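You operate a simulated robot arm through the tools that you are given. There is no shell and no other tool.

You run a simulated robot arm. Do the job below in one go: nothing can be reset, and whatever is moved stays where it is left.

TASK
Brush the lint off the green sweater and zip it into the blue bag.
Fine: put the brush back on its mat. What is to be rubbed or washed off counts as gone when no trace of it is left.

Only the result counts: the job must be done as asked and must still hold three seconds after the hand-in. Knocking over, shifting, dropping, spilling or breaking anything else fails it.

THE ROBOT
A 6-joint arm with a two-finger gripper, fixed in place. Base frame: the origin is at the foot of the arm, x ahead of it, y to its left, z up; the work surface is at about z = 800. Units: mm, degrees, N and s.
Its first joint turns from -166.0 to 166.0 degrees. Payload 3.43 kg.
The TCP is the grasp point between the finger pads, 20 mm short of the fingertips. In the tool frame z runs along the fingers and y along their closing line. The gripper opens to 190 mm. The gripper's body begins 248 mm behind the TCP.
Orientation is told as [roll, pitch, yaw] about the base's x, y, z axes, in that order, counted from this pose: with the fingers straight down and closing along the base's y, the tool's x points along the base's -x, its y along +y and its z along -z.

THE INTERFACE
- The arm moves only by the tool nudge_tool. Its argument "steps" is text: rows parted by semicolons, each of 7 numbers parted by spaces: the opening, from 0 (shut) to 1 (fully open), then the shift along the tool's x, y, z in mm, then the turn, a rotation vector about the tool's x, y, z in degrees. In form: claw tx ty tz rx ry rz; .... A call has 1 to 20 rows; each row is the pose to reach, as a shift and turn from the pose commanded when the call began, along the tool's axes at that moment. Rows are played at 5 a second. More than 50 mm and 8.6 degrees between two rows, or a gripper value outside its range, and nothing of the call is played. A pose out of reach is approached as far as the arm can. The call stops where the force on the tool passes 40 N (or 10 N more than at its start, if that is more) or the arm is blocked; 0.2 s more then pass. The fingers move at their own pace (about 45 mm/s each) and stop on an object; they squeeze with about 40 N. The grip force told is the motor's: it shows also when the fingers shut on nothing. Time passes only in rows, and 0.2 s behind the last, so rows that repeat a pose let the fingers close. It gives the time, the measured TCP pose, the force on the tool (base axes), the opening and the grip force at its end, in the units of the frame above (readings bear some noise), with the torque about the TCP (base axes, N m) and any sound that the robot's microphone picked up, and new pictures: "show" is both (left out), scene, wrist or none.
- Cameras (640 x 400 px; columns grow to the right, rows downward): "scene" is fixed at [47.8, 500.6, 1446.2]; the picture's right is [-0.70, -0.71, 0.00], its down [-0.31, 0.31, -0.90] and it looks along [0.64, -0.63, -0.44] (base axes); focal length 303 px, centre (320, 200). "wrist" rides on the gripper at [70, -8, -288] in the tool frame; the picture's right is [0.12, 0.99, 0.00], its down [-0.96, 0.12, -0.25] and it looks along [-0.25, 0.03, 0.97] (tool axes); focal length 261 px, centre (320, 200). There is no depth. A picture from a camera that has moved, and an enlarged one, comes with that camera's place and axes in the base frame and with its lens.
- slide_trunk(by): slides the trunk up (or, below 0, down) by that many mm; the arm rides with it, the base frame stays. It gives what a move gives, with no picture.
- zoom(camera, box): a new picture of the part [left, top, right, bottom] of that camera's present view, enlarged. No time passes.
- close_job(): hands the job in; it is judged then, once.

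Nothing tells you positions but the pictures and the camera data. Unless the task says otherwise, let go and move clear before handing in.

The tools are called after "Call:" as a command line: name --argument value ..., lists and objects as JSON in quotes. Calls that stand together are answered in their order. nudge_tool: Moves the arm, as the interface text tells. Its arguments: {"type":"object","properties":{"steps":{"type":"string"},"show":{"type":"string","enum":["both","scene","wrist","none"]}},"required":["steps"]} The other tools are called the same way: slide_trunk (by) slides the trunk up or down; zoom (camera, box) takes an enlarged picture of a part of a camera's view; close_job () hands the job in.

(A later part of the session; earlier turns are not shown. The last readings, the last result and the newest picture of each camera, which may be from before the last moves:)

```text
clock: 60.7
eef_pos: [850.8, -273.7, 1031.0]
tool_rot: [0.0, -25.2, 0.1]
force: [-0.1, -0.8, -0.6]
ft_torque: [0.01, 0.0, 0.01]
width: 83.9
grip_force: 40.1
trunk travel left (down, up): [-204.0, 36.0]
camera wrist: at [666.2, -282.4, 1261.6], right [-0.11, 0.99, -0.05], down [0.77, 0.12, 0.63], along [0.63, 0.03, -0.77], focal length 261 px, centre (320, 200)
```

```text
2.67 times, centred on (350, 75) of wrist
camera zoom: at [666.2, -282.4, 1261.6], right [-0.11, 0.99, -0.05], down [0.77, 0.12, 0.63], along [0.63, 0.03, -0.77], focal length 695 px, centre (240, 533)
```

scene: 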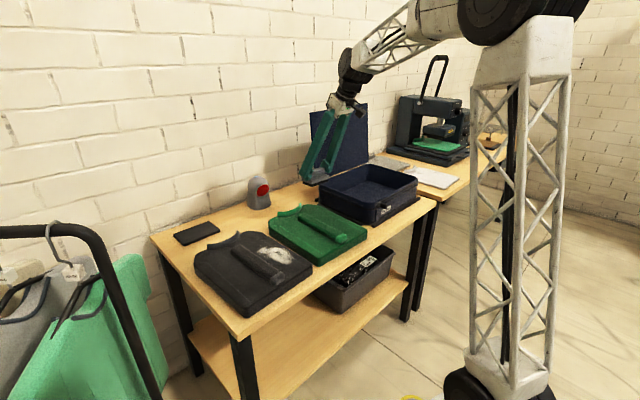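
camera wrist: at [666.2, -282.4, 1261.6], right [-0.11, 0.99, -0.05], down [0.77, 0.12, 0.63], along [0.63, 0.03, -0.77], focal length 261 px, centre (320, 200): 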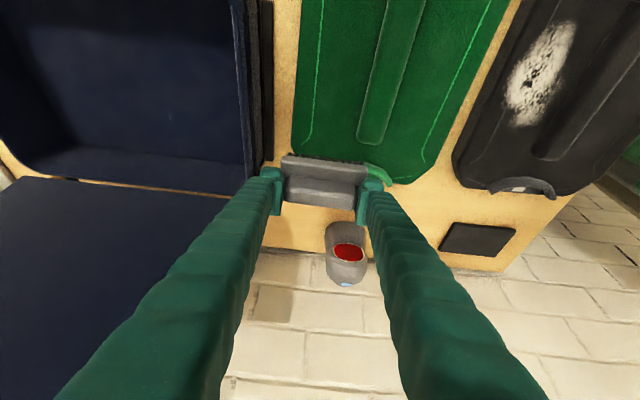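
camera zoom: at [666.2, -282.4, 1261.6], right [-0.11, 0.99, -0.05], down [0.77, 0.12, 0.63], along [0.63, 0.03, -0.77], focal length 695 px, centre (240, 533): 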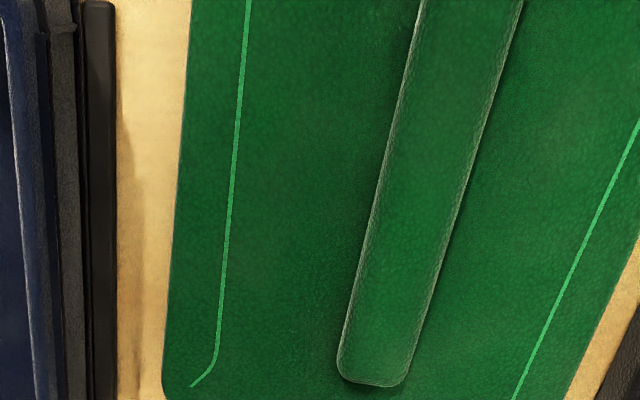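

The sweater is clean. I'll now carry the brush back over its mat.

Call:
nudge_tool --steps "0.3 -21.67 36.79 8.6 0 0 0; 0.3 -43.34 73.58 17.2 0 0 0; 0.3 -65.01 110.37 25.8 0 0 0; 0.3 -86.68 147.16 34.4 0 0 0; 0.3 -108.35 183.95 43 0 0 0; 0.3 -130.02 220.74 51.6 0 0 0; 0.3 -151.7 257.5 60.2 0 0 0; 0.3 -173.4 294.3 68.8 0 0 0; 0.3 -195 331.1 77.4 0 0 0; 0.3 -216.7 367.9 86 0 0 0; 0.3 -238.4 404.7 94.6 0 0 0; 0.3 -238.4 404.7 94.6 0 0 0; 0.3 -238.4 404.7 94.6 0 0 0"

Call:
zoom --camera "scene" --box '[140, 140, 260, 260]'

Call:
zoom --camera "wrist" --box '[220, 80, 420, 215]'

```text
clock: 63.5
eef_pos: [1110.1, 130.3, 1046.6]
tool_rot: [0.1, -25.0, 0.0]
force: [-0.7, 0.1, -1.3]
ft_torque: [0.01, -0.04, 0.02]
width: 83.7
grip_force: 39.9
trunk travel left (down, up): [-204.0, 36.0]
camera wrist: at [925.3, 122.4, 1277.5], right [-0.11, 0.99, -0.05], down [0.77, 0.12, 0.63], along [0.63, 0.03, -0.77], focal length 261 px, centre (320, 200)
```

scene: 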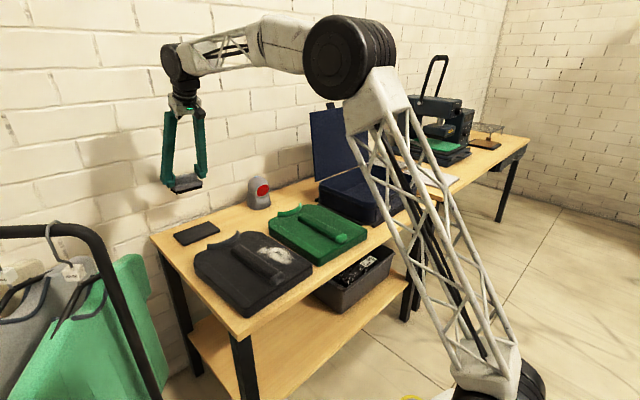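
wrist: 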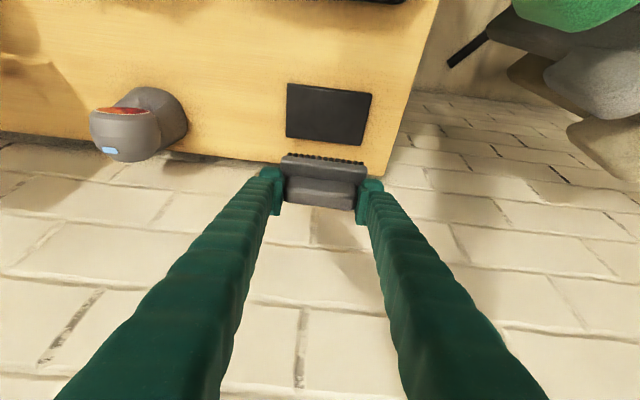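

```text
3.33 times, centred on (200, 200) of scene
camera zoom: at [47.8, 500.6, 1446.2], right [-0.7, -0.71, 0.0], down [-0.31, 0.31, -0.9], along [0.64, -0.63, -0.44], focal length 1010 px, centre (720, 200)
```

zoom: 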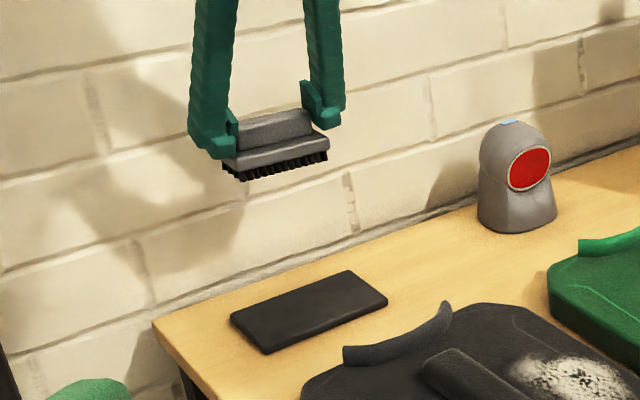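

```text
2.96 times, centred on (320, 148) of wrist
camera zoom: at [925.3, 122.4, 1277.5], right [-0.11, 0.99, -0.05], down [0.77, 0.12, 0.63], along [0.63, 0.03, -0.77], focal length 772 px, centre (320, 356)
```

zoom: 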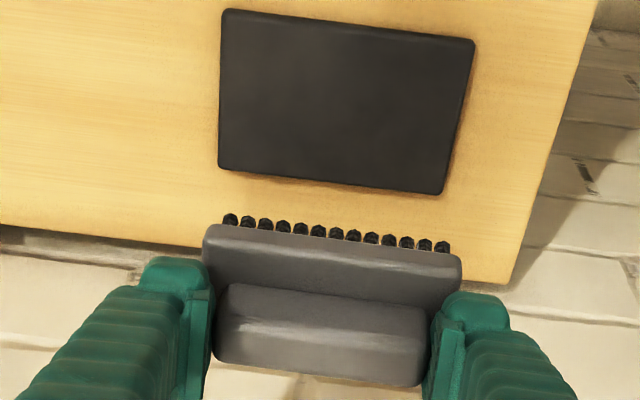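

The brush is above its mat and close to level. Lowering to just above it.

Call:
nudge_tool --steps "0.3 17.6 0.2 36.2 0 0 0; 0.3 35.2 0.4 72.4 0 0 0; 0.3 52.8 0.6 108.6 0 0 0; 0.3 70.4 0.7 144.8 0 0 0; 0.3 70.4 0.7 144.8 0 0 0; 0.3 70.4 0.7 144.8 0 0 0"

Call:
zoom --camera "scene" --box '[150, 180, 250, 260]'

Call:
zoom --camera "wrist" --box '[220, 80, 420, 215]'

```text
clock: 64.9
eef_pos: [1101.3, 127.3, 886.4]
tool_rot: [-0.1, -25.0, 0.1]
force: [0.8, 0.3, -1.6]
ft_torque: [0.0, -0.01, 0.02]
width: 83.9
grip_force: 40.0
trunk travel left (down, up): [-204.0, 36.0]
camera wrist: at [917.3, 120.1, 1116.8], right [-0.11, 0.99, -0.05], down [0.77, 0.12, 0.63], along [0.63, 0.03, -0.77], focal length 261 px, centre (320, 200)
```

scene: 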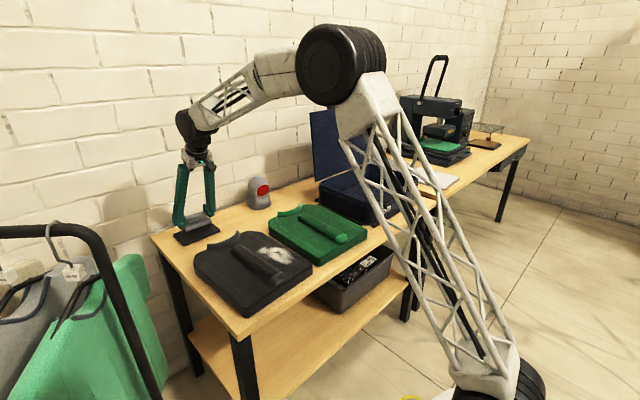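
wrist: 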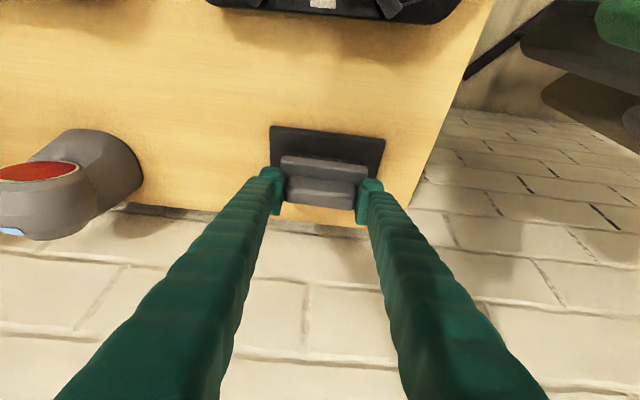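

```text
5.00 times, centred on (200, 220) of scene
camera zoom: at [47.8, 500.6, 1446.2], right [-0.7, -0.71, 0.0], down [-0.31, 0.31, -0.9], along [0.64, -0.63, -0.44], focal length 1515 px, centre (920, 100)
```

zoom: 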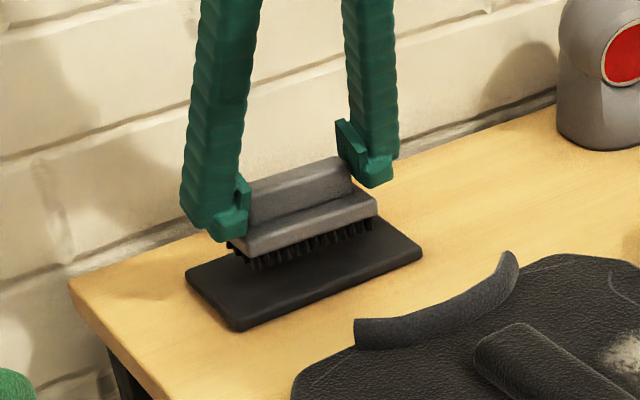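

```text
2.96 times, centred on (320, 148) of wrist
camera zoom: at [917.3, 120.1, 1116.8], right [-0.11, 0.99, -0.05], down [0.77, 0.12, 0.63], along [0.63, 0.03, -0.77], focal length 772 px, centre (320, 356)
```

zoom: 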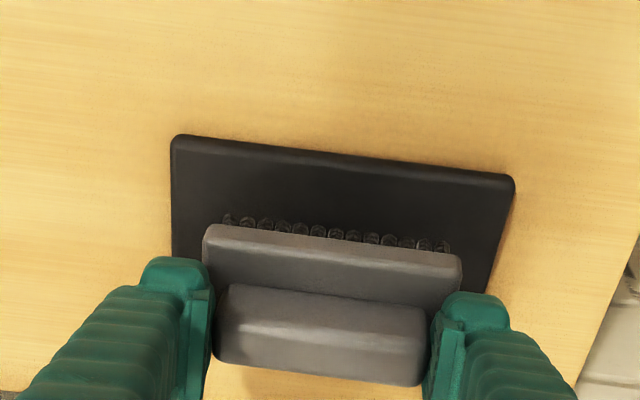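

The hand drifted a few mm, so I'll correct by +5 mm in x and +3 mm in y while lowering 10 mm.

Call:
nudge_tool --steps "0.3 -2 3 5 0 0 0; 0.3 -0.3 3 11.2 0 0 0; 0.3 -0.3 3 11.2 0 0 0" --show "none"

Call:
zoom --camera "scene" --box '[150, 180, 250, 260]'

Call:
zoom --camera "wrist" --box '[220, 80, 420, 215]'

```text
clock: 65.7
eef_pos: [1109.0, 132.5, 875.0]
tool_rot: [0.0, -25.1, 0.0]
force: [-0.2, -0.8, -0.8]
ft_torque: [-0.05, -0.01, -0.02]
width: 83.8
grip_force: 39.9
trunk travel left (down, up): [-204.0, 36.0]
```

```text
5.00 times, centred on (200, 220) of scene
camera zoom: at [47.8, 500.6, 1446.2], right [-0.7, -0.71, 0.0], down [-0.31, 0.31, -0.9], along [0.64, -0.63, -0.44], focal length 1515 px, centre (920, 100)
```

zoom: 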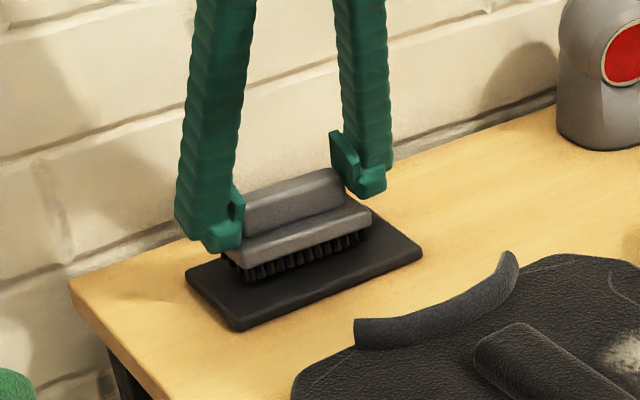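

```text
2.96 times, centred on (320, 148) of wrist
camera zoom: at [924.3, 123.8, 1105.4], right [-0.11, 0.99, -0.05], down [0.77, 0.12, 0.63], along [0.63, 0.03, -0.77], focal length 772 px, centre (320, 356)
```

zoom: 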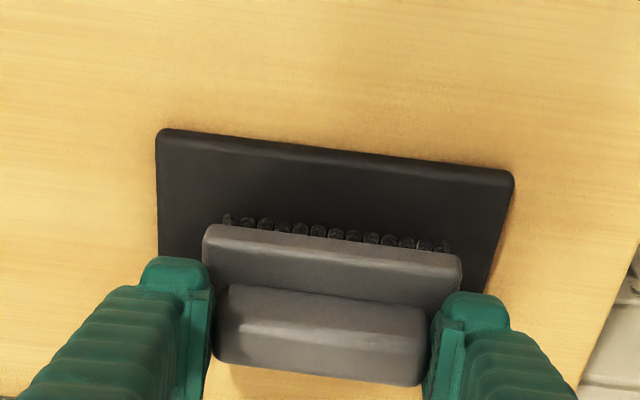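

Well aligned with the original placement. Lowering gently to contact.

Call:
nudge_tool --steps "0.3 0.85 -0.7 1.8 0 0 0; 0.3 1.7 -1.5 3.6 0 0 0; 0.3 2.1 -1.5 4.5 0 0 0; 0.3 2.1 -1.5 4.5 0 0 0" --show "none"

Call:
nudge_tool --steps "0.3 0.42 0 0.91 0 0 0; 0.3 0.85 0 1.81 0 0 0; 0.3 0.85 0 1.81 0 0 0" --show "none"

```text
clock: 66.7
eef_pos: [1109.6, 131.0, 869.1]
tool_rot: [0.0, -25.1, 0.1]
force: [-0.2, -0.7, -0.2]
ft_torque: [-0.02, 0.0, -0.02]
width: 83.7
grip_force: 40.0
trunk travel left (down, up): [-204.0, 36.0]
```

```text
clock: 67.5
eef_pos: [1109.5, 131.1, 868.5]
tool_rot: [-0.1, -25.1, 0.0]
force: [0.1, 0.0, 0.3]
ft_torque: [-0.01, 0.01, -0.03]
width: 83.9
grip_force: 40.2
trunk travel left (down, up): [-204.0, 36.0]
```

Call:
nudge_tool --steps "0.3 0.42 0 0.91 0 0 0; 0.3 0.85 0 1.81 0 0 0; 0.3 0.85 0 1.81 0 0 0" --show "none"

Call:
zoom --camera "scene" --box '[160, 195, 230, 255]'

```text
clock: 68.3
eef_pos: [1109.5, 131.7, 866.5]
tool_rot: [-0.1, -25.1, 0.0]
force: [0.9, 1.2, 13.1]
ft_torque: [-0.58, 0.1, 0.04]
width: 84.0
grip_force: 40.1
trunk travel left (down, up): [-204.0, 36.0]
```

```text
6.67 times, centred on (195, 225) of scene
camera zoom: at [47.8, 500.6, 1446.2], right [-0.7, -0.71, 0.0], down [-0.31, 0.31, -0.9], along [0.64, -0.63, -0.44], focal length 2020 px, centre (1153, 33)
```

zoom: 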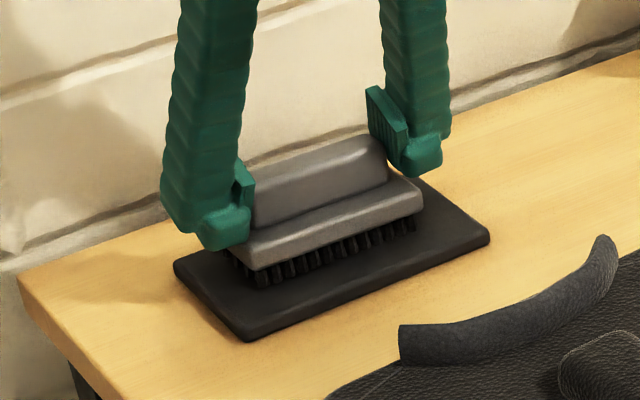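

The brush is resting on the mat (left end first). I'll open the fingers just enough to release it.

Call:
nudge_tool --steps "0.45 0 0 0 0 0 0; 0.5 0 0 0 0 0 0; 0.55 0 0 0 0 0 0; 0.6 0 0 0 0 0 0; 0.6 0 0 0 0 0 0"

Call:
zoom --camera "scene" --box '[160, 195, 230, 255]'

Call:
zoom --camera "wrist" --box '[220, 80, 420, 215]'

```text
clock: 69.5
eef_pos: [1110.4, 132.2, 864.5]
tool_rot: [0.0, -25.0, 0.0]
force: [-0.7, 0.2, 0.8]
ft_torque: [0.03, -0.01, -0.05]
width: 114.0
grip_force: 0.1
trunk travel left (down, up): [-204.0, 36.0]
camera wrist: at [925.0, 124.0, 1096.0], right [-0.11, 0.99, -0.05], down [0.77, 0.12, 0.63], along [0.63, 0.03, -0.77], focal length 261 px, centre (320, 200)
```

scene: 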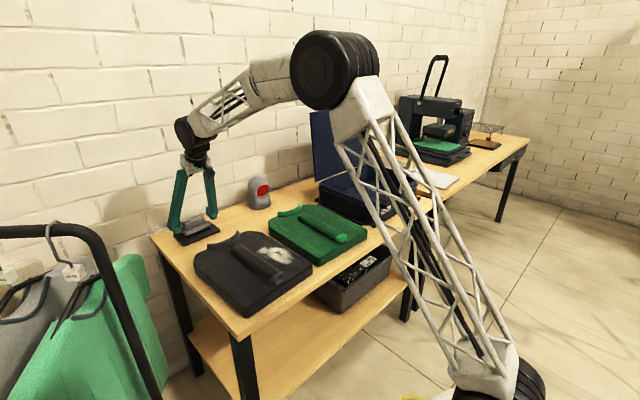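
wrist: 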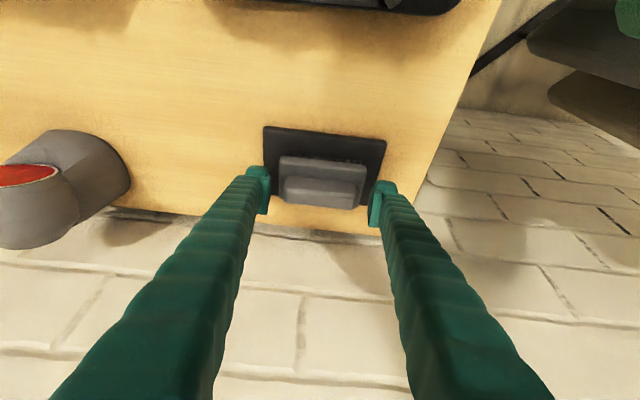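

```text
6.67 times, centred on (195, 225) of scene
camera zoom: at [47.8, 500.6, 1446.2], right [-0.7, -0.71, 0.0], down [-0.31, 0.31, -0.9], along [0.64, -0.63, -0.44], focal length 2020 px, centre (1153, 33)
```

zoom: 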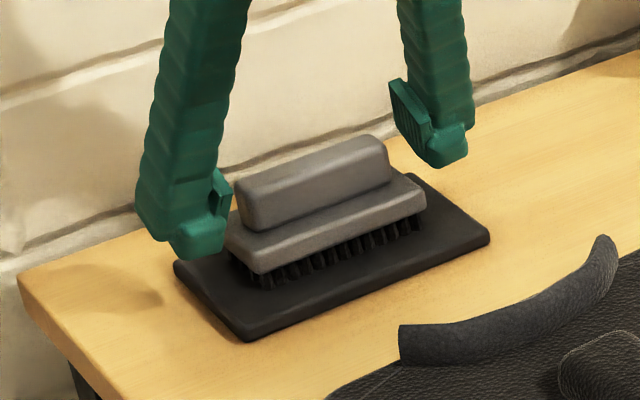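

```text
2.96 times, centred on (320, 148) of wrist
camera zoom: at [925.0, 124.0, 1096.0], right [-0.11, 0.99, -0.05], down [0.77, 0.12, 0.63], along [0.63, 0.03, -0.77], focal length 772 px, centre (320, 356)
```

zoom: 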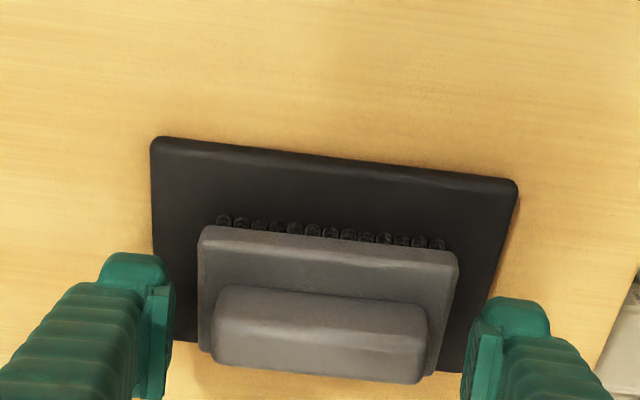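

The brush is back flat on its mat. I'll open wider and back straight up.

Call:
nudge_tool --steps "0.75 0 0 0 0 0 0; 0.75 0 0 0 0 0 0; 0.75 -8.5 0 -18.1 0 0 0; 0.75 -25.4 0 -54.4 0 0 0; 0.75 -46.5 0 -99.7 0 0 0; 0.75 -67.6 0 -145 0 0 0; 0.75 -84.5 0 -181.3 0 0 0; 0.75 -84.5 0 -181.3 0 0 0"

Call:
zoom --camera "scene" --box '[150, 180, 250, 260]'

```text
clock: 71.3
eef_pos: [1112.4, 132.8, 1066.2]
tool_rot: [0.0, -25.1, 0.0]
force: [-0.2, -0.1, -0.1]
ft_torque: [0.01, 0.01, 0.05]
width: 142.6
grip_force: 0.1
trunk travel left (down, up): [-204.0, 36.0]
camera wrist: at [927.4, 125.3, 1296.5], right [-0.11, 0.99, -0.05], down [0.77, 0.12, 0.63], along [0.63, 0.03, -0.77], focal length 261 px, centre (320, 200)
```

scene: 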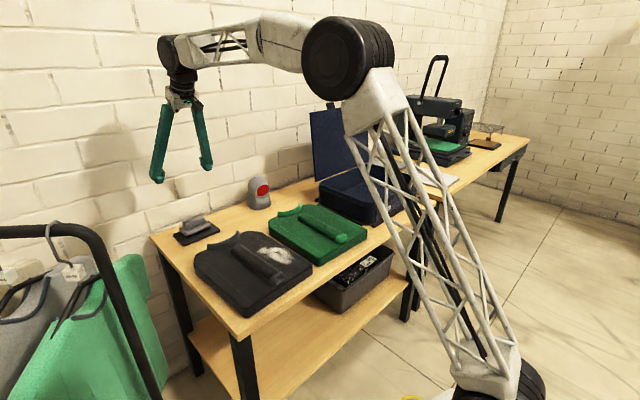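
wrist: 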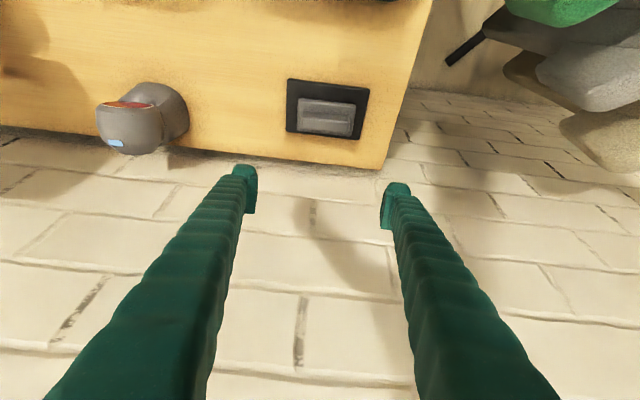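

```text
5.00 times, centred on (200, 220) of scene
camera zoom: at [47.8, 500.6, 1446.2], right [-0.7, -0.71, 0.0], down [-0.31, 0.31, -0.9], along [0.64, -0.63, -0.44], focal length 1515 px, centre (920, 100)
```

zoom: 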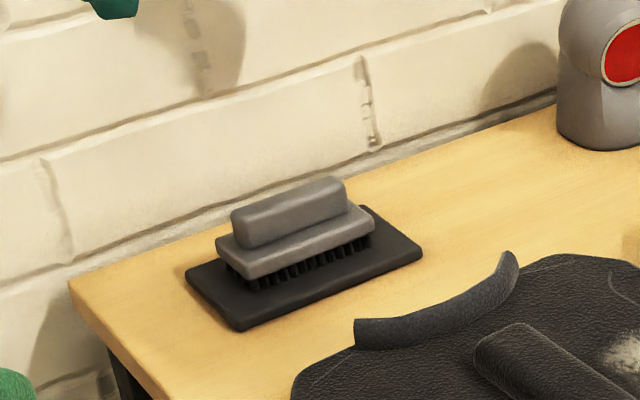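

The brush is placed. Now I'll return the tool to vertical while moving to a high point between the sweater and the bag, to view both.

Call:
nudge_tool --steps "0.75 23.2 -33.3 -18 0 1.92 0; 0.75 46.4 -66.6 -35.9 0 3.85 0; 0.75 69.6 -99.9 -53.8 0 5.77 0; 0.75 92.8 -133.2 -71.8 0 7.69 0; 0.75 116 -166.5 -89.7 0 9.62 0; 0.75 139.2 -199.8 -107.7 0 11.54 0; 0.75 162.4 -233.2 -125.6 0 13.46 0; 0.75 185.6 -266.5 -143.6 0 15.38 0; 0.75 208.8 -299.8 -161.5 0 17.31 0; 0.75 232 -333.1 -179.5 0 19.23 0; 0.75 255.2 -366.4 -197.4 0 21.15 0; 0.75 278.4 -399.7 -215.4 0 23.08 0; 0.75 301.6 -433 -233.3 0 25 0; 0.75 301.6 -433 -233.3 0 25 0"

Call:
zoom --camera "wrist" --box '[0, 0, 320, 230]'

Call:
zoom --camera "scene" --box '[300, 90, 440, 230]'

```text
clock: 74.3
eef_pos: [736.1, -301.1, 1147.2]
tool_rot: [0.0, 0.1, 0.0]
force: [-0.6, 0.1, -0.3]
ft_torque: [0.04, 0.05, 0.0]
width: 142.5
grip_force: 0.0
trunk travel left (down, up): [-204.0, 36.0]
camera wrist: at [666.3, -309.1, 1435.0], right [-0.12, 0.99, 0.0], down [0.96, 0.12, 0.25], along [0.25, 0.03, -0.97], focal length 261 px, centre (320, 200)
```

scene: 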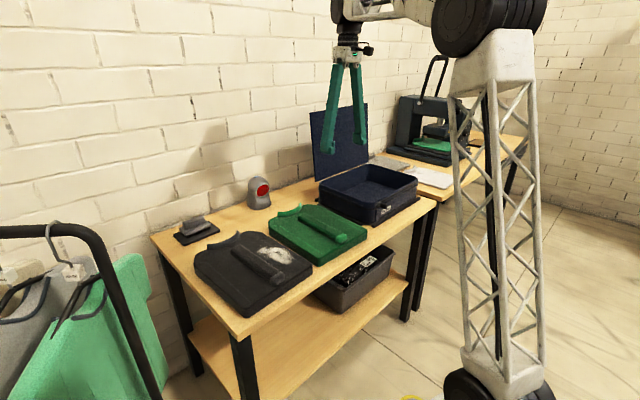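
wrist: 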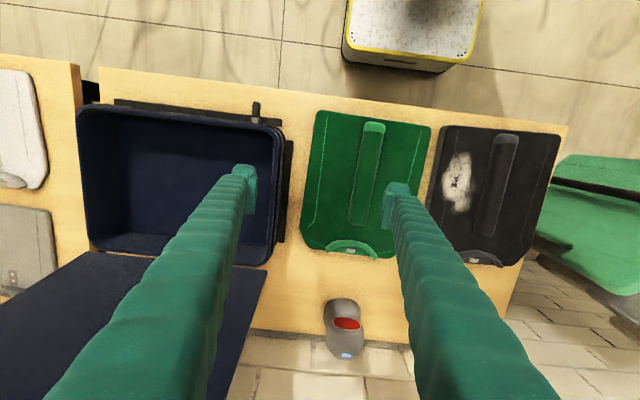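

```text
1.74 times, centred on (160, 115) of wrist
camera zoom: at [666.3, -309.1, 1435.0], right [-0.12, 0.99, 0.0], down [0.96, 0.12, 0.25], along [0.25, 0.03, -0.97], focal length 453 px, centre (598, 348)
```

zoom: 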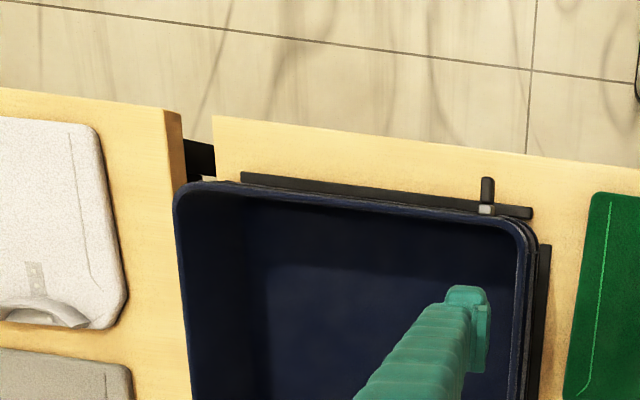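

```text
2.86 times, centred on (370, 160) of scene
camera zoom: at [47.8, 500.6, 1446.2], right [-0.7, -0.71, 0.0], down [-0.31, 0.31, -0.9], along [0.64, -0.63, -0.44], focal length 866 px, centre (177, 314)
```

zoom: 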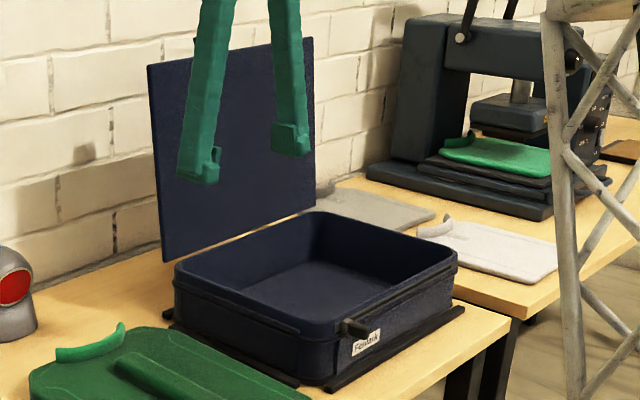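

Rough measurements from these views:
- Bag rim: about x 667–967 and y -387…-777, at z≈900.
- Sweater: about 320 (x) × 255 (y) mm, so it must be turned 90° to fit.

First I'll test whether the arm reaches the bag centre with the tool pointing down, hand empty, and get a close view of the bag.

Call:
nudge_tool --steps "0.75 -11.6 -40.1 10 0 0 0; 0.75 -23.1 -80.3 25 0 0 0; 0.75 -34.7 -120.4 40 0 0 0; 0.75 -46.3 -160.6 60 0 0 0; 0.75 -57.9 -200.7 80 0 0 0; 0.75 -69.4 -240.9 100 0 0 0; 0.75 -81 -281 118 0 0 0; 0.75 -81 -281 137 0 0 0; 0.75 -81 -281 137 0 0 0"

Call:
zoom --camera "wrist" --box '[120, 0, 560, 275]'

Call:
zoom --camera "scene" --box '[300, 90, 440, 230]'

```text
clock: 76.3
eef_pos: [817.0, -581.4, 1012.2]
tool_rot: [0.1, -0.2, 0.0]
force: [0.4, -0.8, -0.6]
ft_torque: [-0.01, 0.01, -0.02]
width: 142.5
grip_force: 0.2
trunk travel left (down, up): [-204.0, 36.0]
camera wrist: at [748.2, -589.2, 1300.0], right [-0.12, 0.99, 0.0], down [0.96, 0.12, 0.25], along [0.25, 0.03, -0.97], focal length 261 px, centre (320, 200)
```

scene: 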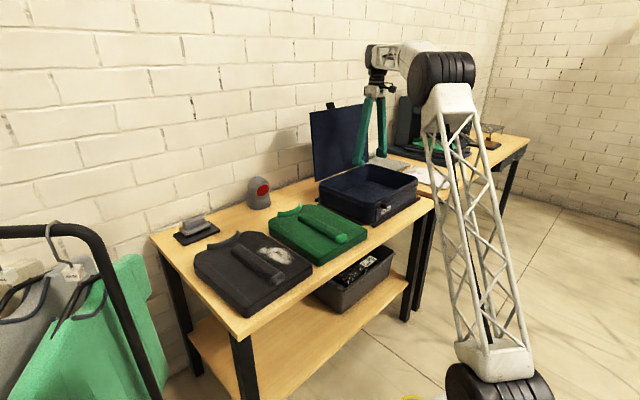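
wrist: 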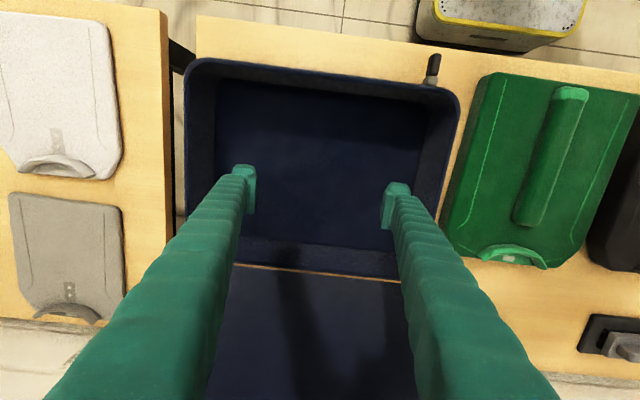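

```text
1.45 times, centred on (340, 138) of wrist
camera zoom: at [748.2, -589.2, 1300.0], right [-0.12, 0.99, 0.0], down [0.96, 0.12, 0.25], along [0.25, 0.03, -0.97], focal length 379 px, centre (291, 291)
```

zoom: 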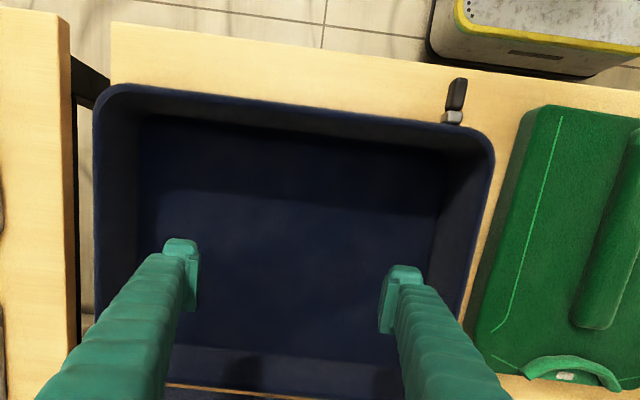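

```text
2.86 times, centred on (370, 160) of scene
camera zoom: at [47.8, 500.6, 1446.2], right [-0.7, -0.71, 0.0], down [-0.31, 0.31, -0.9], along [0.64, -0.63, -0.44], focal length 866 px, centre (177, 314)
```

zoom: 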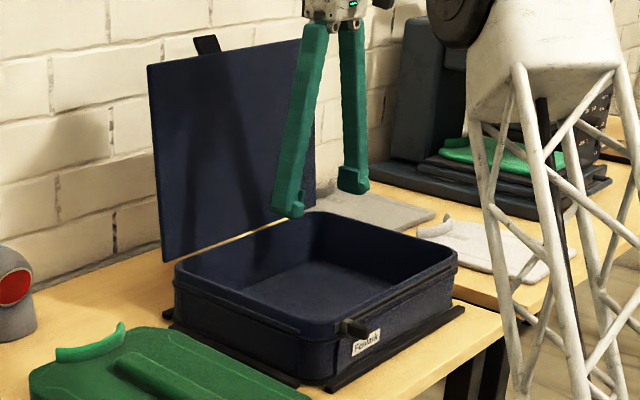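

The arm reaches the bag centre with the tool vertical, and the interior is about 270–285 mm (x) × 365–385 mm (y), centred near (818, -588). I'll test the 90° turn here, still empty-handed.

Call:
nudge_tool --steps "0.75 0 0 0 0 0 8.2; 0.75 0 0 0 0 0 16.4; 0.75 0 0 0 0 0 24.6; 0.75 0 0 0 0 0 32.8; 0.75 0 0 0 0 0 41; 0.75 0 0 0 0 0 49.2; 0.75 0 0 0 0 0 57.4; 0.75 0 0 0 0 0 65.6; 0.75 0 0 0 0 0 73.8; 0.75 0 0 0 0 0 82; 0.75 0 0 0 0 0 90; 0.75 0 0 0 0 0 90; 0.75 0 0 0 0 0 90"

Call:
zoom --camera "scene" --box '[300, 20, 500, 230]'

```text
clock: 79.1
eef_pos: [819.8, -582.3, 1015.0]
tool_rot: [0.1, 0.0, -90.1]
force: [-0.5, -0.5, -0.6]
ft_torque: [0.0, 0.0, -0.01]
width: 142.6
grip_force: 0.1
trunk travel left (down, up): [-204.0, 36.0]
camera wrist: at [810.7, -511.2, 1301.1], right [0.99, 0.12, 0.0], down [0.11, -0.96, 0.25], along [0.03, -0.25, -0.97], focal length 261 px, centre (320, 200)
```

scene: 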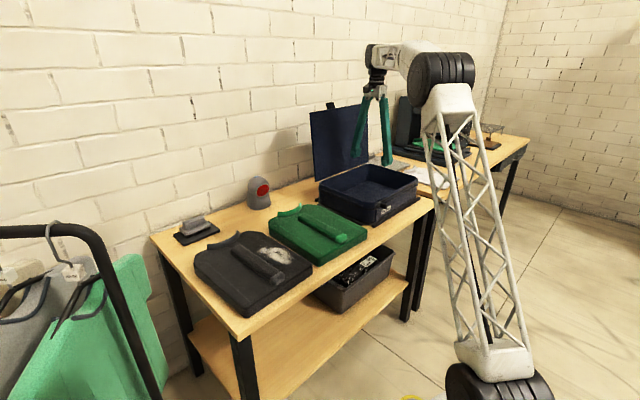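
wrist: 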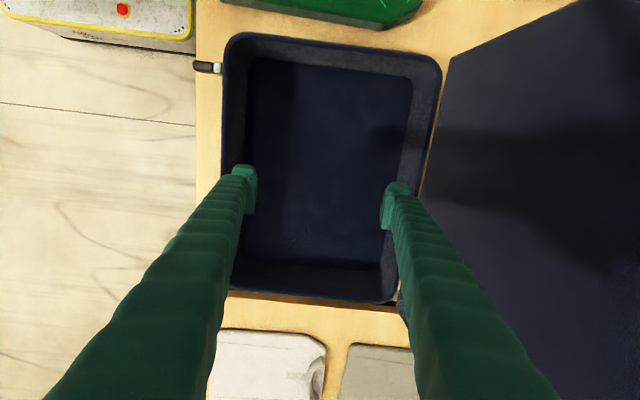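

```text
1.90 times, centred on (400, 125) of scene
camera zoom: at [47.8, 500.6, 1446.2], right [-0.7, -0.71, 0.0], down [-0.31, 0.31, -0.9], along [0.64, -0.63, -0.44], focal length 577 px, centre (168, 343)
```

zoom: 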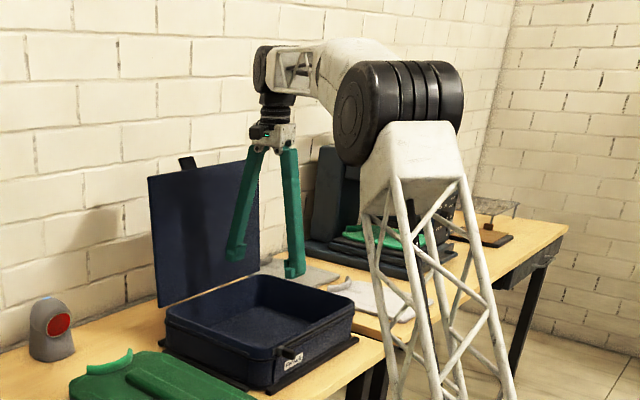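

Call:
zoom --camera "wrist" --box '[190, 10, 470, 310]'

Call:
zoom --camera "scene" --box '[310, 150, 430, 230]'

```text
1.33 times, centred on (330, 160) of wrist
camera zoom: at [810.7, -511.2, 1301.1], right [0.99, 0.12, 0.0], down [0.11, -0.96, 0.25], along [0.03, -0.25, -0.97], focal length 348 px, centre (307, 253)
```

zoom: 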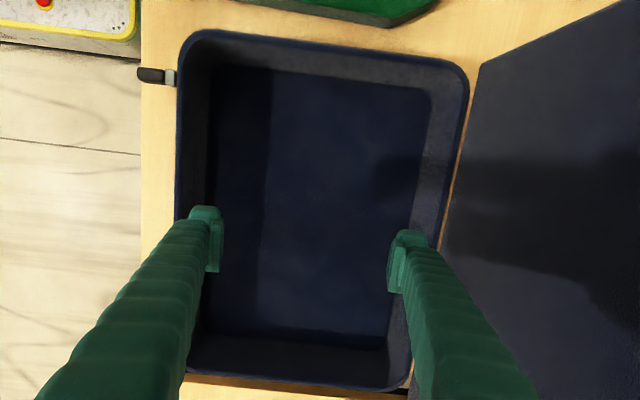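

```text
5.00 times, centred on (370, 190) of scene
camera zoom: at [47.8, 500.6, 1446.2], right [-0.7, -0.71, 0.0], down [-0.31, 0.31, -0.9], along [0.64, -0.63, -0.44], focal length 1515 px, centre (70, 250)
```

zoom: 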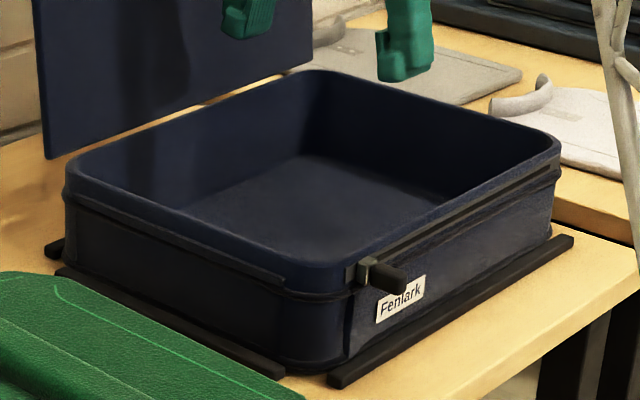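

The floor is about x 680–958, y -757…-404, and the rim is centred near (819, -590). The turned sweater fits with ~11 mm spare in x. Now I'll go back over the sweater's ridge, un-turning on the way.

Call:
nudge_tool --steps "0.75 35 -5 -10 0 0 -8.2; 0.75 70 -10 -20 0 0 -16.4; 0.7 105 -15 -25 0 0 -24.6; 0.65 140 -20 -25 0 0 -32.8; 0.6 175 -25 -20 0 0 -41; 0.55 210 -30 -15 0 0 -49.2; 0.55 245 -35 -10 0 0 -57.4; 0.55 280 -40 -5 0 0 -65.6; 0.55 315 -45 0 0 0 -73.8; 0.55 350 -50 8 0 0 -82; 0.55 386 -54.8 15 0 0 -90; 0.55 386 -54.8 15 0 0 -90; 0.55 386 -54.8 15 0 0 -90"

Call:
zoom --camera "wrist" --box '[200, 0, 460, 200]'

Call:
zoom --camera "scene" --box '[250, 130, 390, 270]'

```text
clock: 81.9
eef_pos: [763.4, -198.3, 1001.4]
tool_rot: [0.1, 0.0, -0.1]
force: [-0.4, -0.4, -0.3]
ft_torque: [-0.01, -0.03, 0.03]
width: 104.5
grip_force: 0.1
trunk travel left (down, up): [-204.0, 36.0]
camera wrist: at [694.3, -206.6, 1289.2], right [-0.12, 0.99, 0.0], down [0.96, 0.12, 0.25], along [0.25, 0.03, -0.97], focal length 261 px, centre (320, 200)
```

scene: 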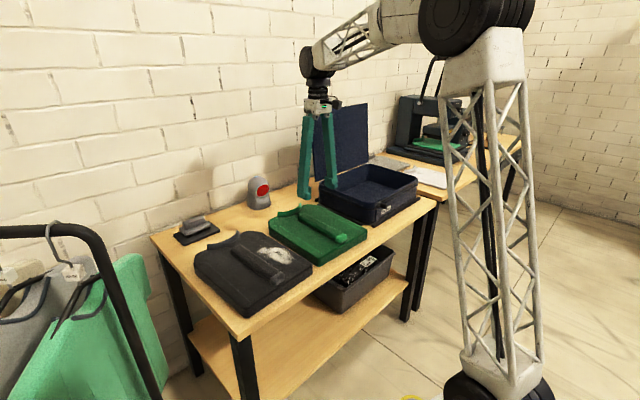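
wrist: 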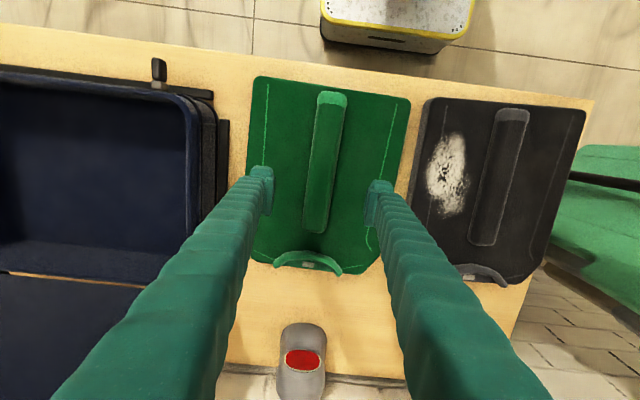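

```text
2.00 times, centred on (330, 100) of wrist
camera zoom: at [694.3, -206.6, 1289.2], right [-0.12, 0.99, 0.0], down [0.96, 0.12, 0.25], along [0.25, 0.03, -0.97], focal length 521 px, centre (300, 400)
```

zoom: 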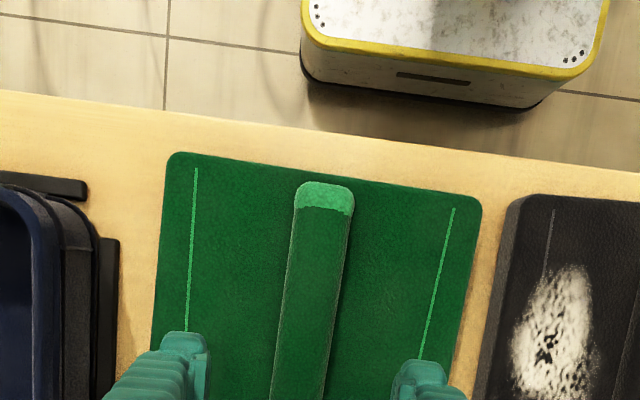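

```text
2.86 times, centred on (320, 200) of scene
camera zoom: at [47.8, 500.6, 1446.2], right [-0.7, -0.71, 0.0], down [-0.31, 0.31, -0.9], along [0.64, -0.63, -0.44], focal length 866 px, centre (320, 200)
```

zoom: 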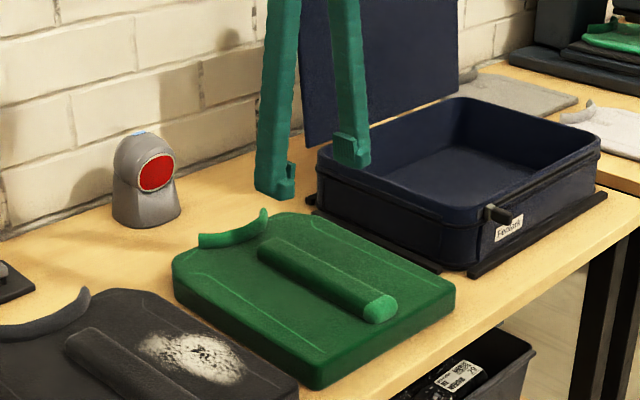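

The ridge is centred on y≈-194, and the sweater spans x 626–943 and y -323…-65. I'll descend toward (780, -194) to straddle the ridge near the sweater's middle.

Call:
nudge_tool --steps "0.55 -6 1.5 37 0 0 0; 0.55 -12 3 74 0 0 0; 0.55 -16.6 4.3 111 0 0 0; 0.55 -16.6 4.3 111 0 0 0; 0.55 -16.6 4.3 111 0 0 0"

Call:
zoom --camera "wrist" --box '[200, 60, 440, 220]'

Call:
zoom --camera "scene" --box '[260, 170, 380, 260]'

```text
clock: 83.1
eef_pos: [782.0, -196.3, 885.6]
tool_rot: [0.0, -0.2, 0.0]
force: [0.4, -0.6, 0.0]
ft_torque: [0.01, 0.02, -0.02]
width: 104.2
grip_force: 0.1
trunk travel left (down, up): [-204.0, 36.0]
camera wrist: at [712.0, -204.0, 1173.4], right [-0.12, 0.99, 0.0], down [0.96, 0.12, 0.25], along [0.25, 0.03, -0.97], focal length 261 px, centre (320, 200)
```

scene: 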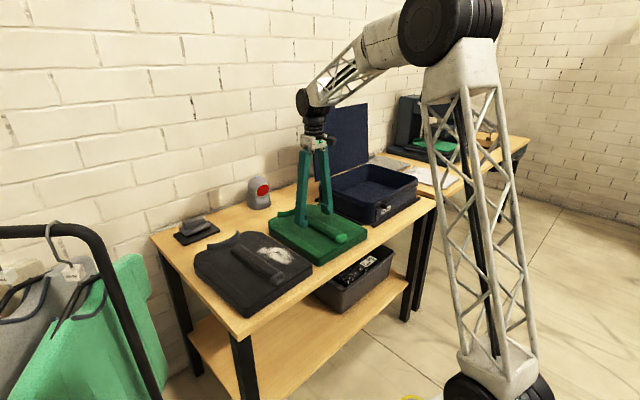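
wrist: 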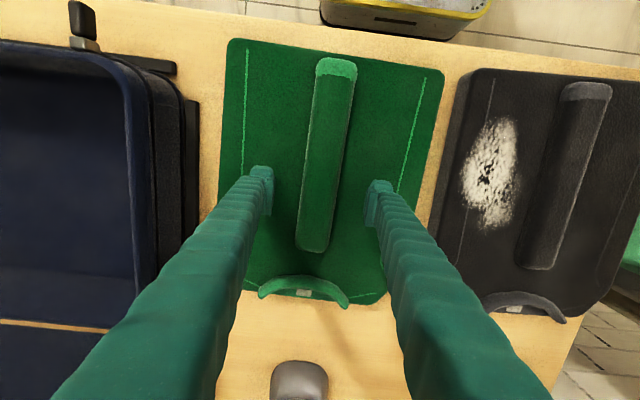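

```text
2.50 times, centred on (320, 140) of wrist
camera zoom: at [712.0, -204.0, 1173.4], right [-0.12, 0.99, 0.0], down [0.96, 0.12, 0.25], along [0.25, 0.03, -0.97], focal length 652 px, centre (320, 350)
```

zoom: 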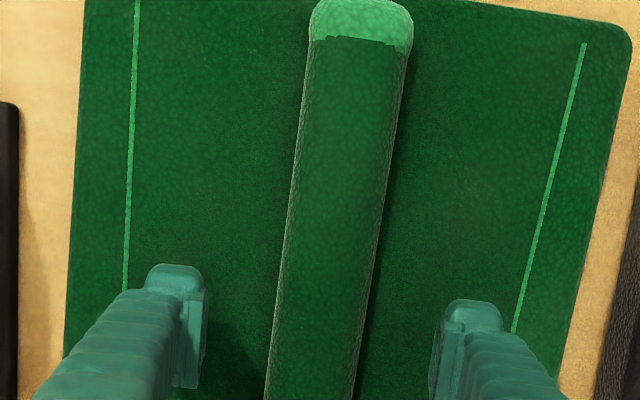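

```text
4.44 times, centred on (320, 215) of scene
camera zoom: at [47.8, 500.6, 1446.2], right [-0.7, -0.71, 0.0], down [-0.31, 0.31, -0.9], along [0.64, -0.63, -0.44], focal length 1347 px, centre (320, 133)
```

zoom: 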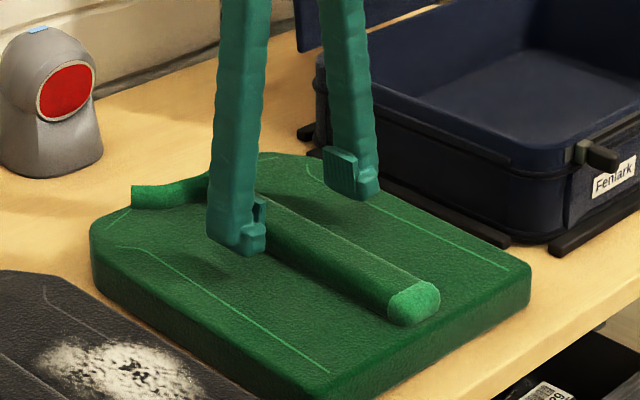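

Nicely centred on the ridge. Going down so the fingertips sit just above the cloth.

Call:
nudge_tool --steps "0.55 0 0.5 10 0 0 0; 0.55 0 0.5 18 0 0 0; 0.55 0 0.5 23 0 0 0; 0.55 0 0.5 26 0 0 0; 0.55 0 0.5 26 0 0 0" --show "none"

Call:
zoom --camera "scene" --box '[260, 170, 380, 260]'

```text
clock: 84.3
eef_pos: [782.1, -192.7, 861.5]
tool_rot: [0.0, 0.0, 0.0]
force: [0.3, -0.4, 0.2]
ft_torque: [0.01, 0.0, -0.06]
width: 104.6
grip_force: 0.1
trunk travel left (down, up): [-204.0, 36.0]
```

```text
4.44 times, centred on (320, 215) of scene
camera zoom: at [47.8, 500.6, 1446.2], right [-0.7, -0.71, 0.0], down [-0.31, 0.31, -0.9], along [0.64, -0.63, -0.44], focal length 1347 px, centre (320, 133)
```

zoom: 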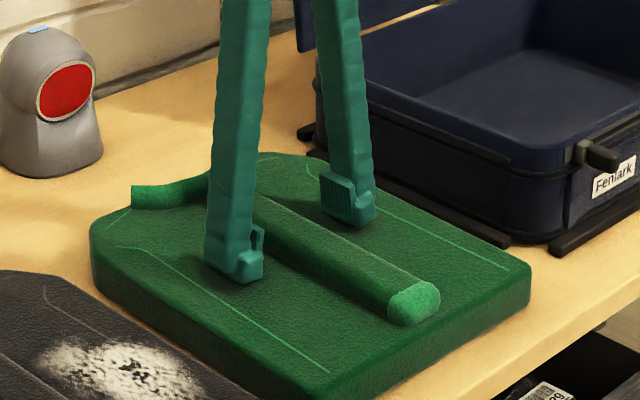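

Call:
nudge_tool --steps "0.55 0 0 2 0 0 0; 0.55 0 0 3.5 0 0 0; 0.4 0 0 3.5 0 0 0; 0.3 0 0 3.5 0 0 0; 0.15 0 0 3.5 0 0 0; 0.05 0 0 3.5 0 0 0; 0.05 0 0 3.5 0 0 0; 0.05 0 0 3.5 0 0 0"

Call:
zoom --camera "scene" --box '[260, 170, 380, 260]'

Call:
zoom --camera "wrist" --box '[200, 60, 440, 220]'

```text
clock: 86.3
eef_pos: [782.4, -191.7, 860.2]
tool_rot: [-0.3, -0.3, 0.2]
force: [-1.6, -5.8, 17.5]
ft_torque: [-0.68, 0.11, -0.33]
width: 45.0
grip_force: 39.7
trunk travel left (down, up): [-204.0, 36.0]
stopped in row 8: the force on the tool passed its limit at 42 N (the readings are from after the stop); the commanded pose is now the measured one
camera wrist: at [710.6, -198.6, 1147.2], right [-0.12, 0.99, -0.01], down [0.96, 0.12, 0.25], along [0.25, 0.03, -0.97], focal length 261 px, centre (320, 200)
```

scene: 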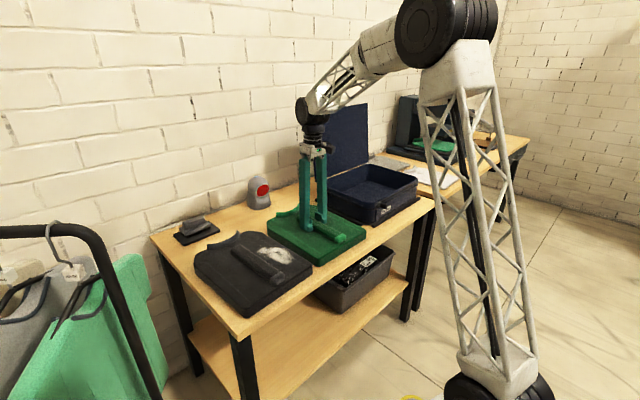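
wrist: 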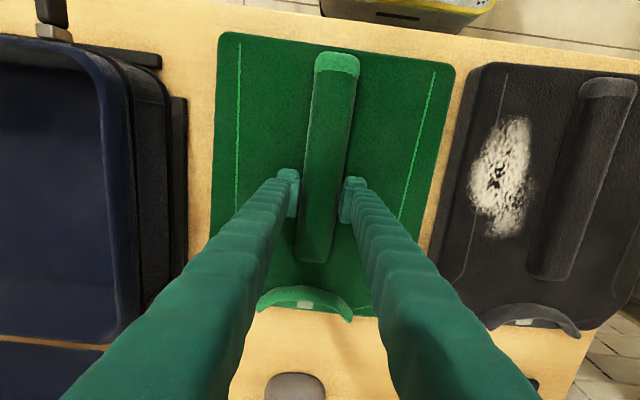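

```text
4.44 times, centred on (320, 215) of scene
camera zoom: at [47.8, 500.6, 1446.2], right [-0.7, -0.71, 0.0], down [-0.31, 0.31, -0.9], along [0.64, -0.63, -0.44], focal length 1347 px, centre (320, 133)
```

zoom: 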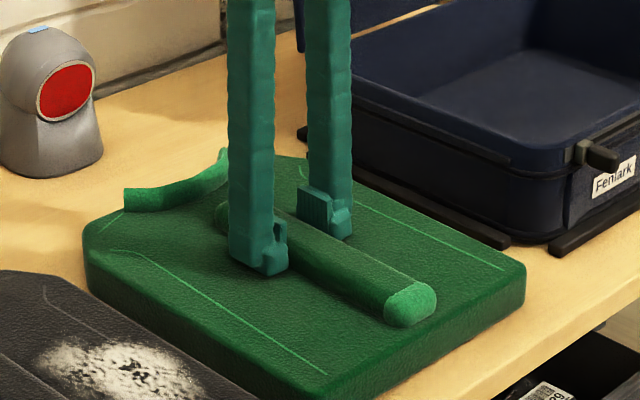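

```text
2.50 times, centred on (320, 140) of wrist
camera zoom: at [710.6, -198.6, 1147.2], right [-0.12, 0.99, -0.01], down [0.96, 0.12, 0.25], along [0.25, 0.03, -0.97], focal length 652 px, centre (320, 350)
```

zoom: 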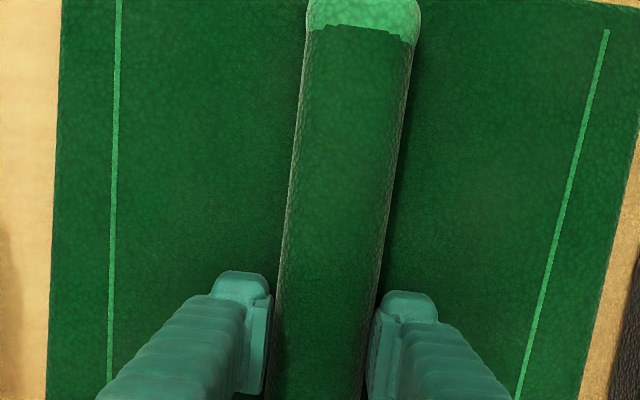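

The fingers closed on the ridge (45 mm, 40 N), with the tips pressing the cloth lightly. I'll lift gently and check that the sweater comes along level.

Call:
nudge_tool --steps "0.05 0 0 -2 0 0 0; 0.05 0 0 -5 0 0 0; 0.05 0 0 -12 0 0 0; 0.05 0 0 -22 0 0 0; 0.05 0 0 -32 0 0 0; 0.05 0 0 -32 0 0 0"

Call:
zoom --camera "scene" --box '[250, 160, 380, 260]'

```text
clock: 87.7
eef_pos: [780.9, -192.3, 890.8]
tool_rot: [-0.2, -0.2, 0.1]
force: [0.0, 0.4, -4.2]
ft_torque: [0.0, -0.01, 0.0]
width: 44.8
grip_force: 40.3
trunk travel left (down, up): [-204.0, 36.0]
camera wrist: at [710.1, -199.5, 1177.5], right [-0.12, 0.99, 0.0], down [0.96, 0.12, 0.25], along [0.25, 0.03, -0.97], focal length 261 px, centre (320, 200)
```

scene: 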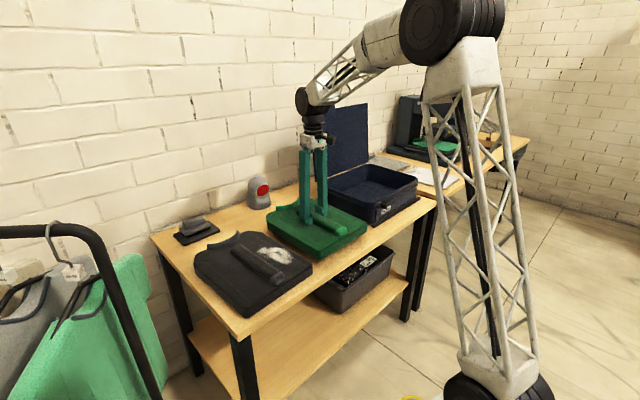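
wrist: 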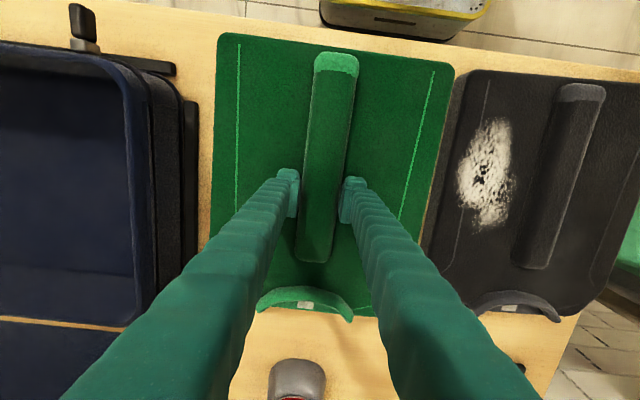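

```text
4.00 times, centred on (315, 210) of scene
camera zoom: at [47.8, 500.6, 1446.2], right [-0.7, -0.71, 0.0], down [-0.31, 0.31, -0.9], along [0.64, -0.63, -0.44], focal length 1212 px, centre (340, 160)
```

zoom: 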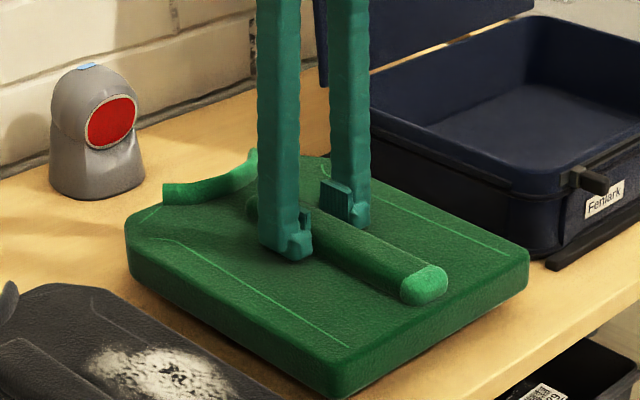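

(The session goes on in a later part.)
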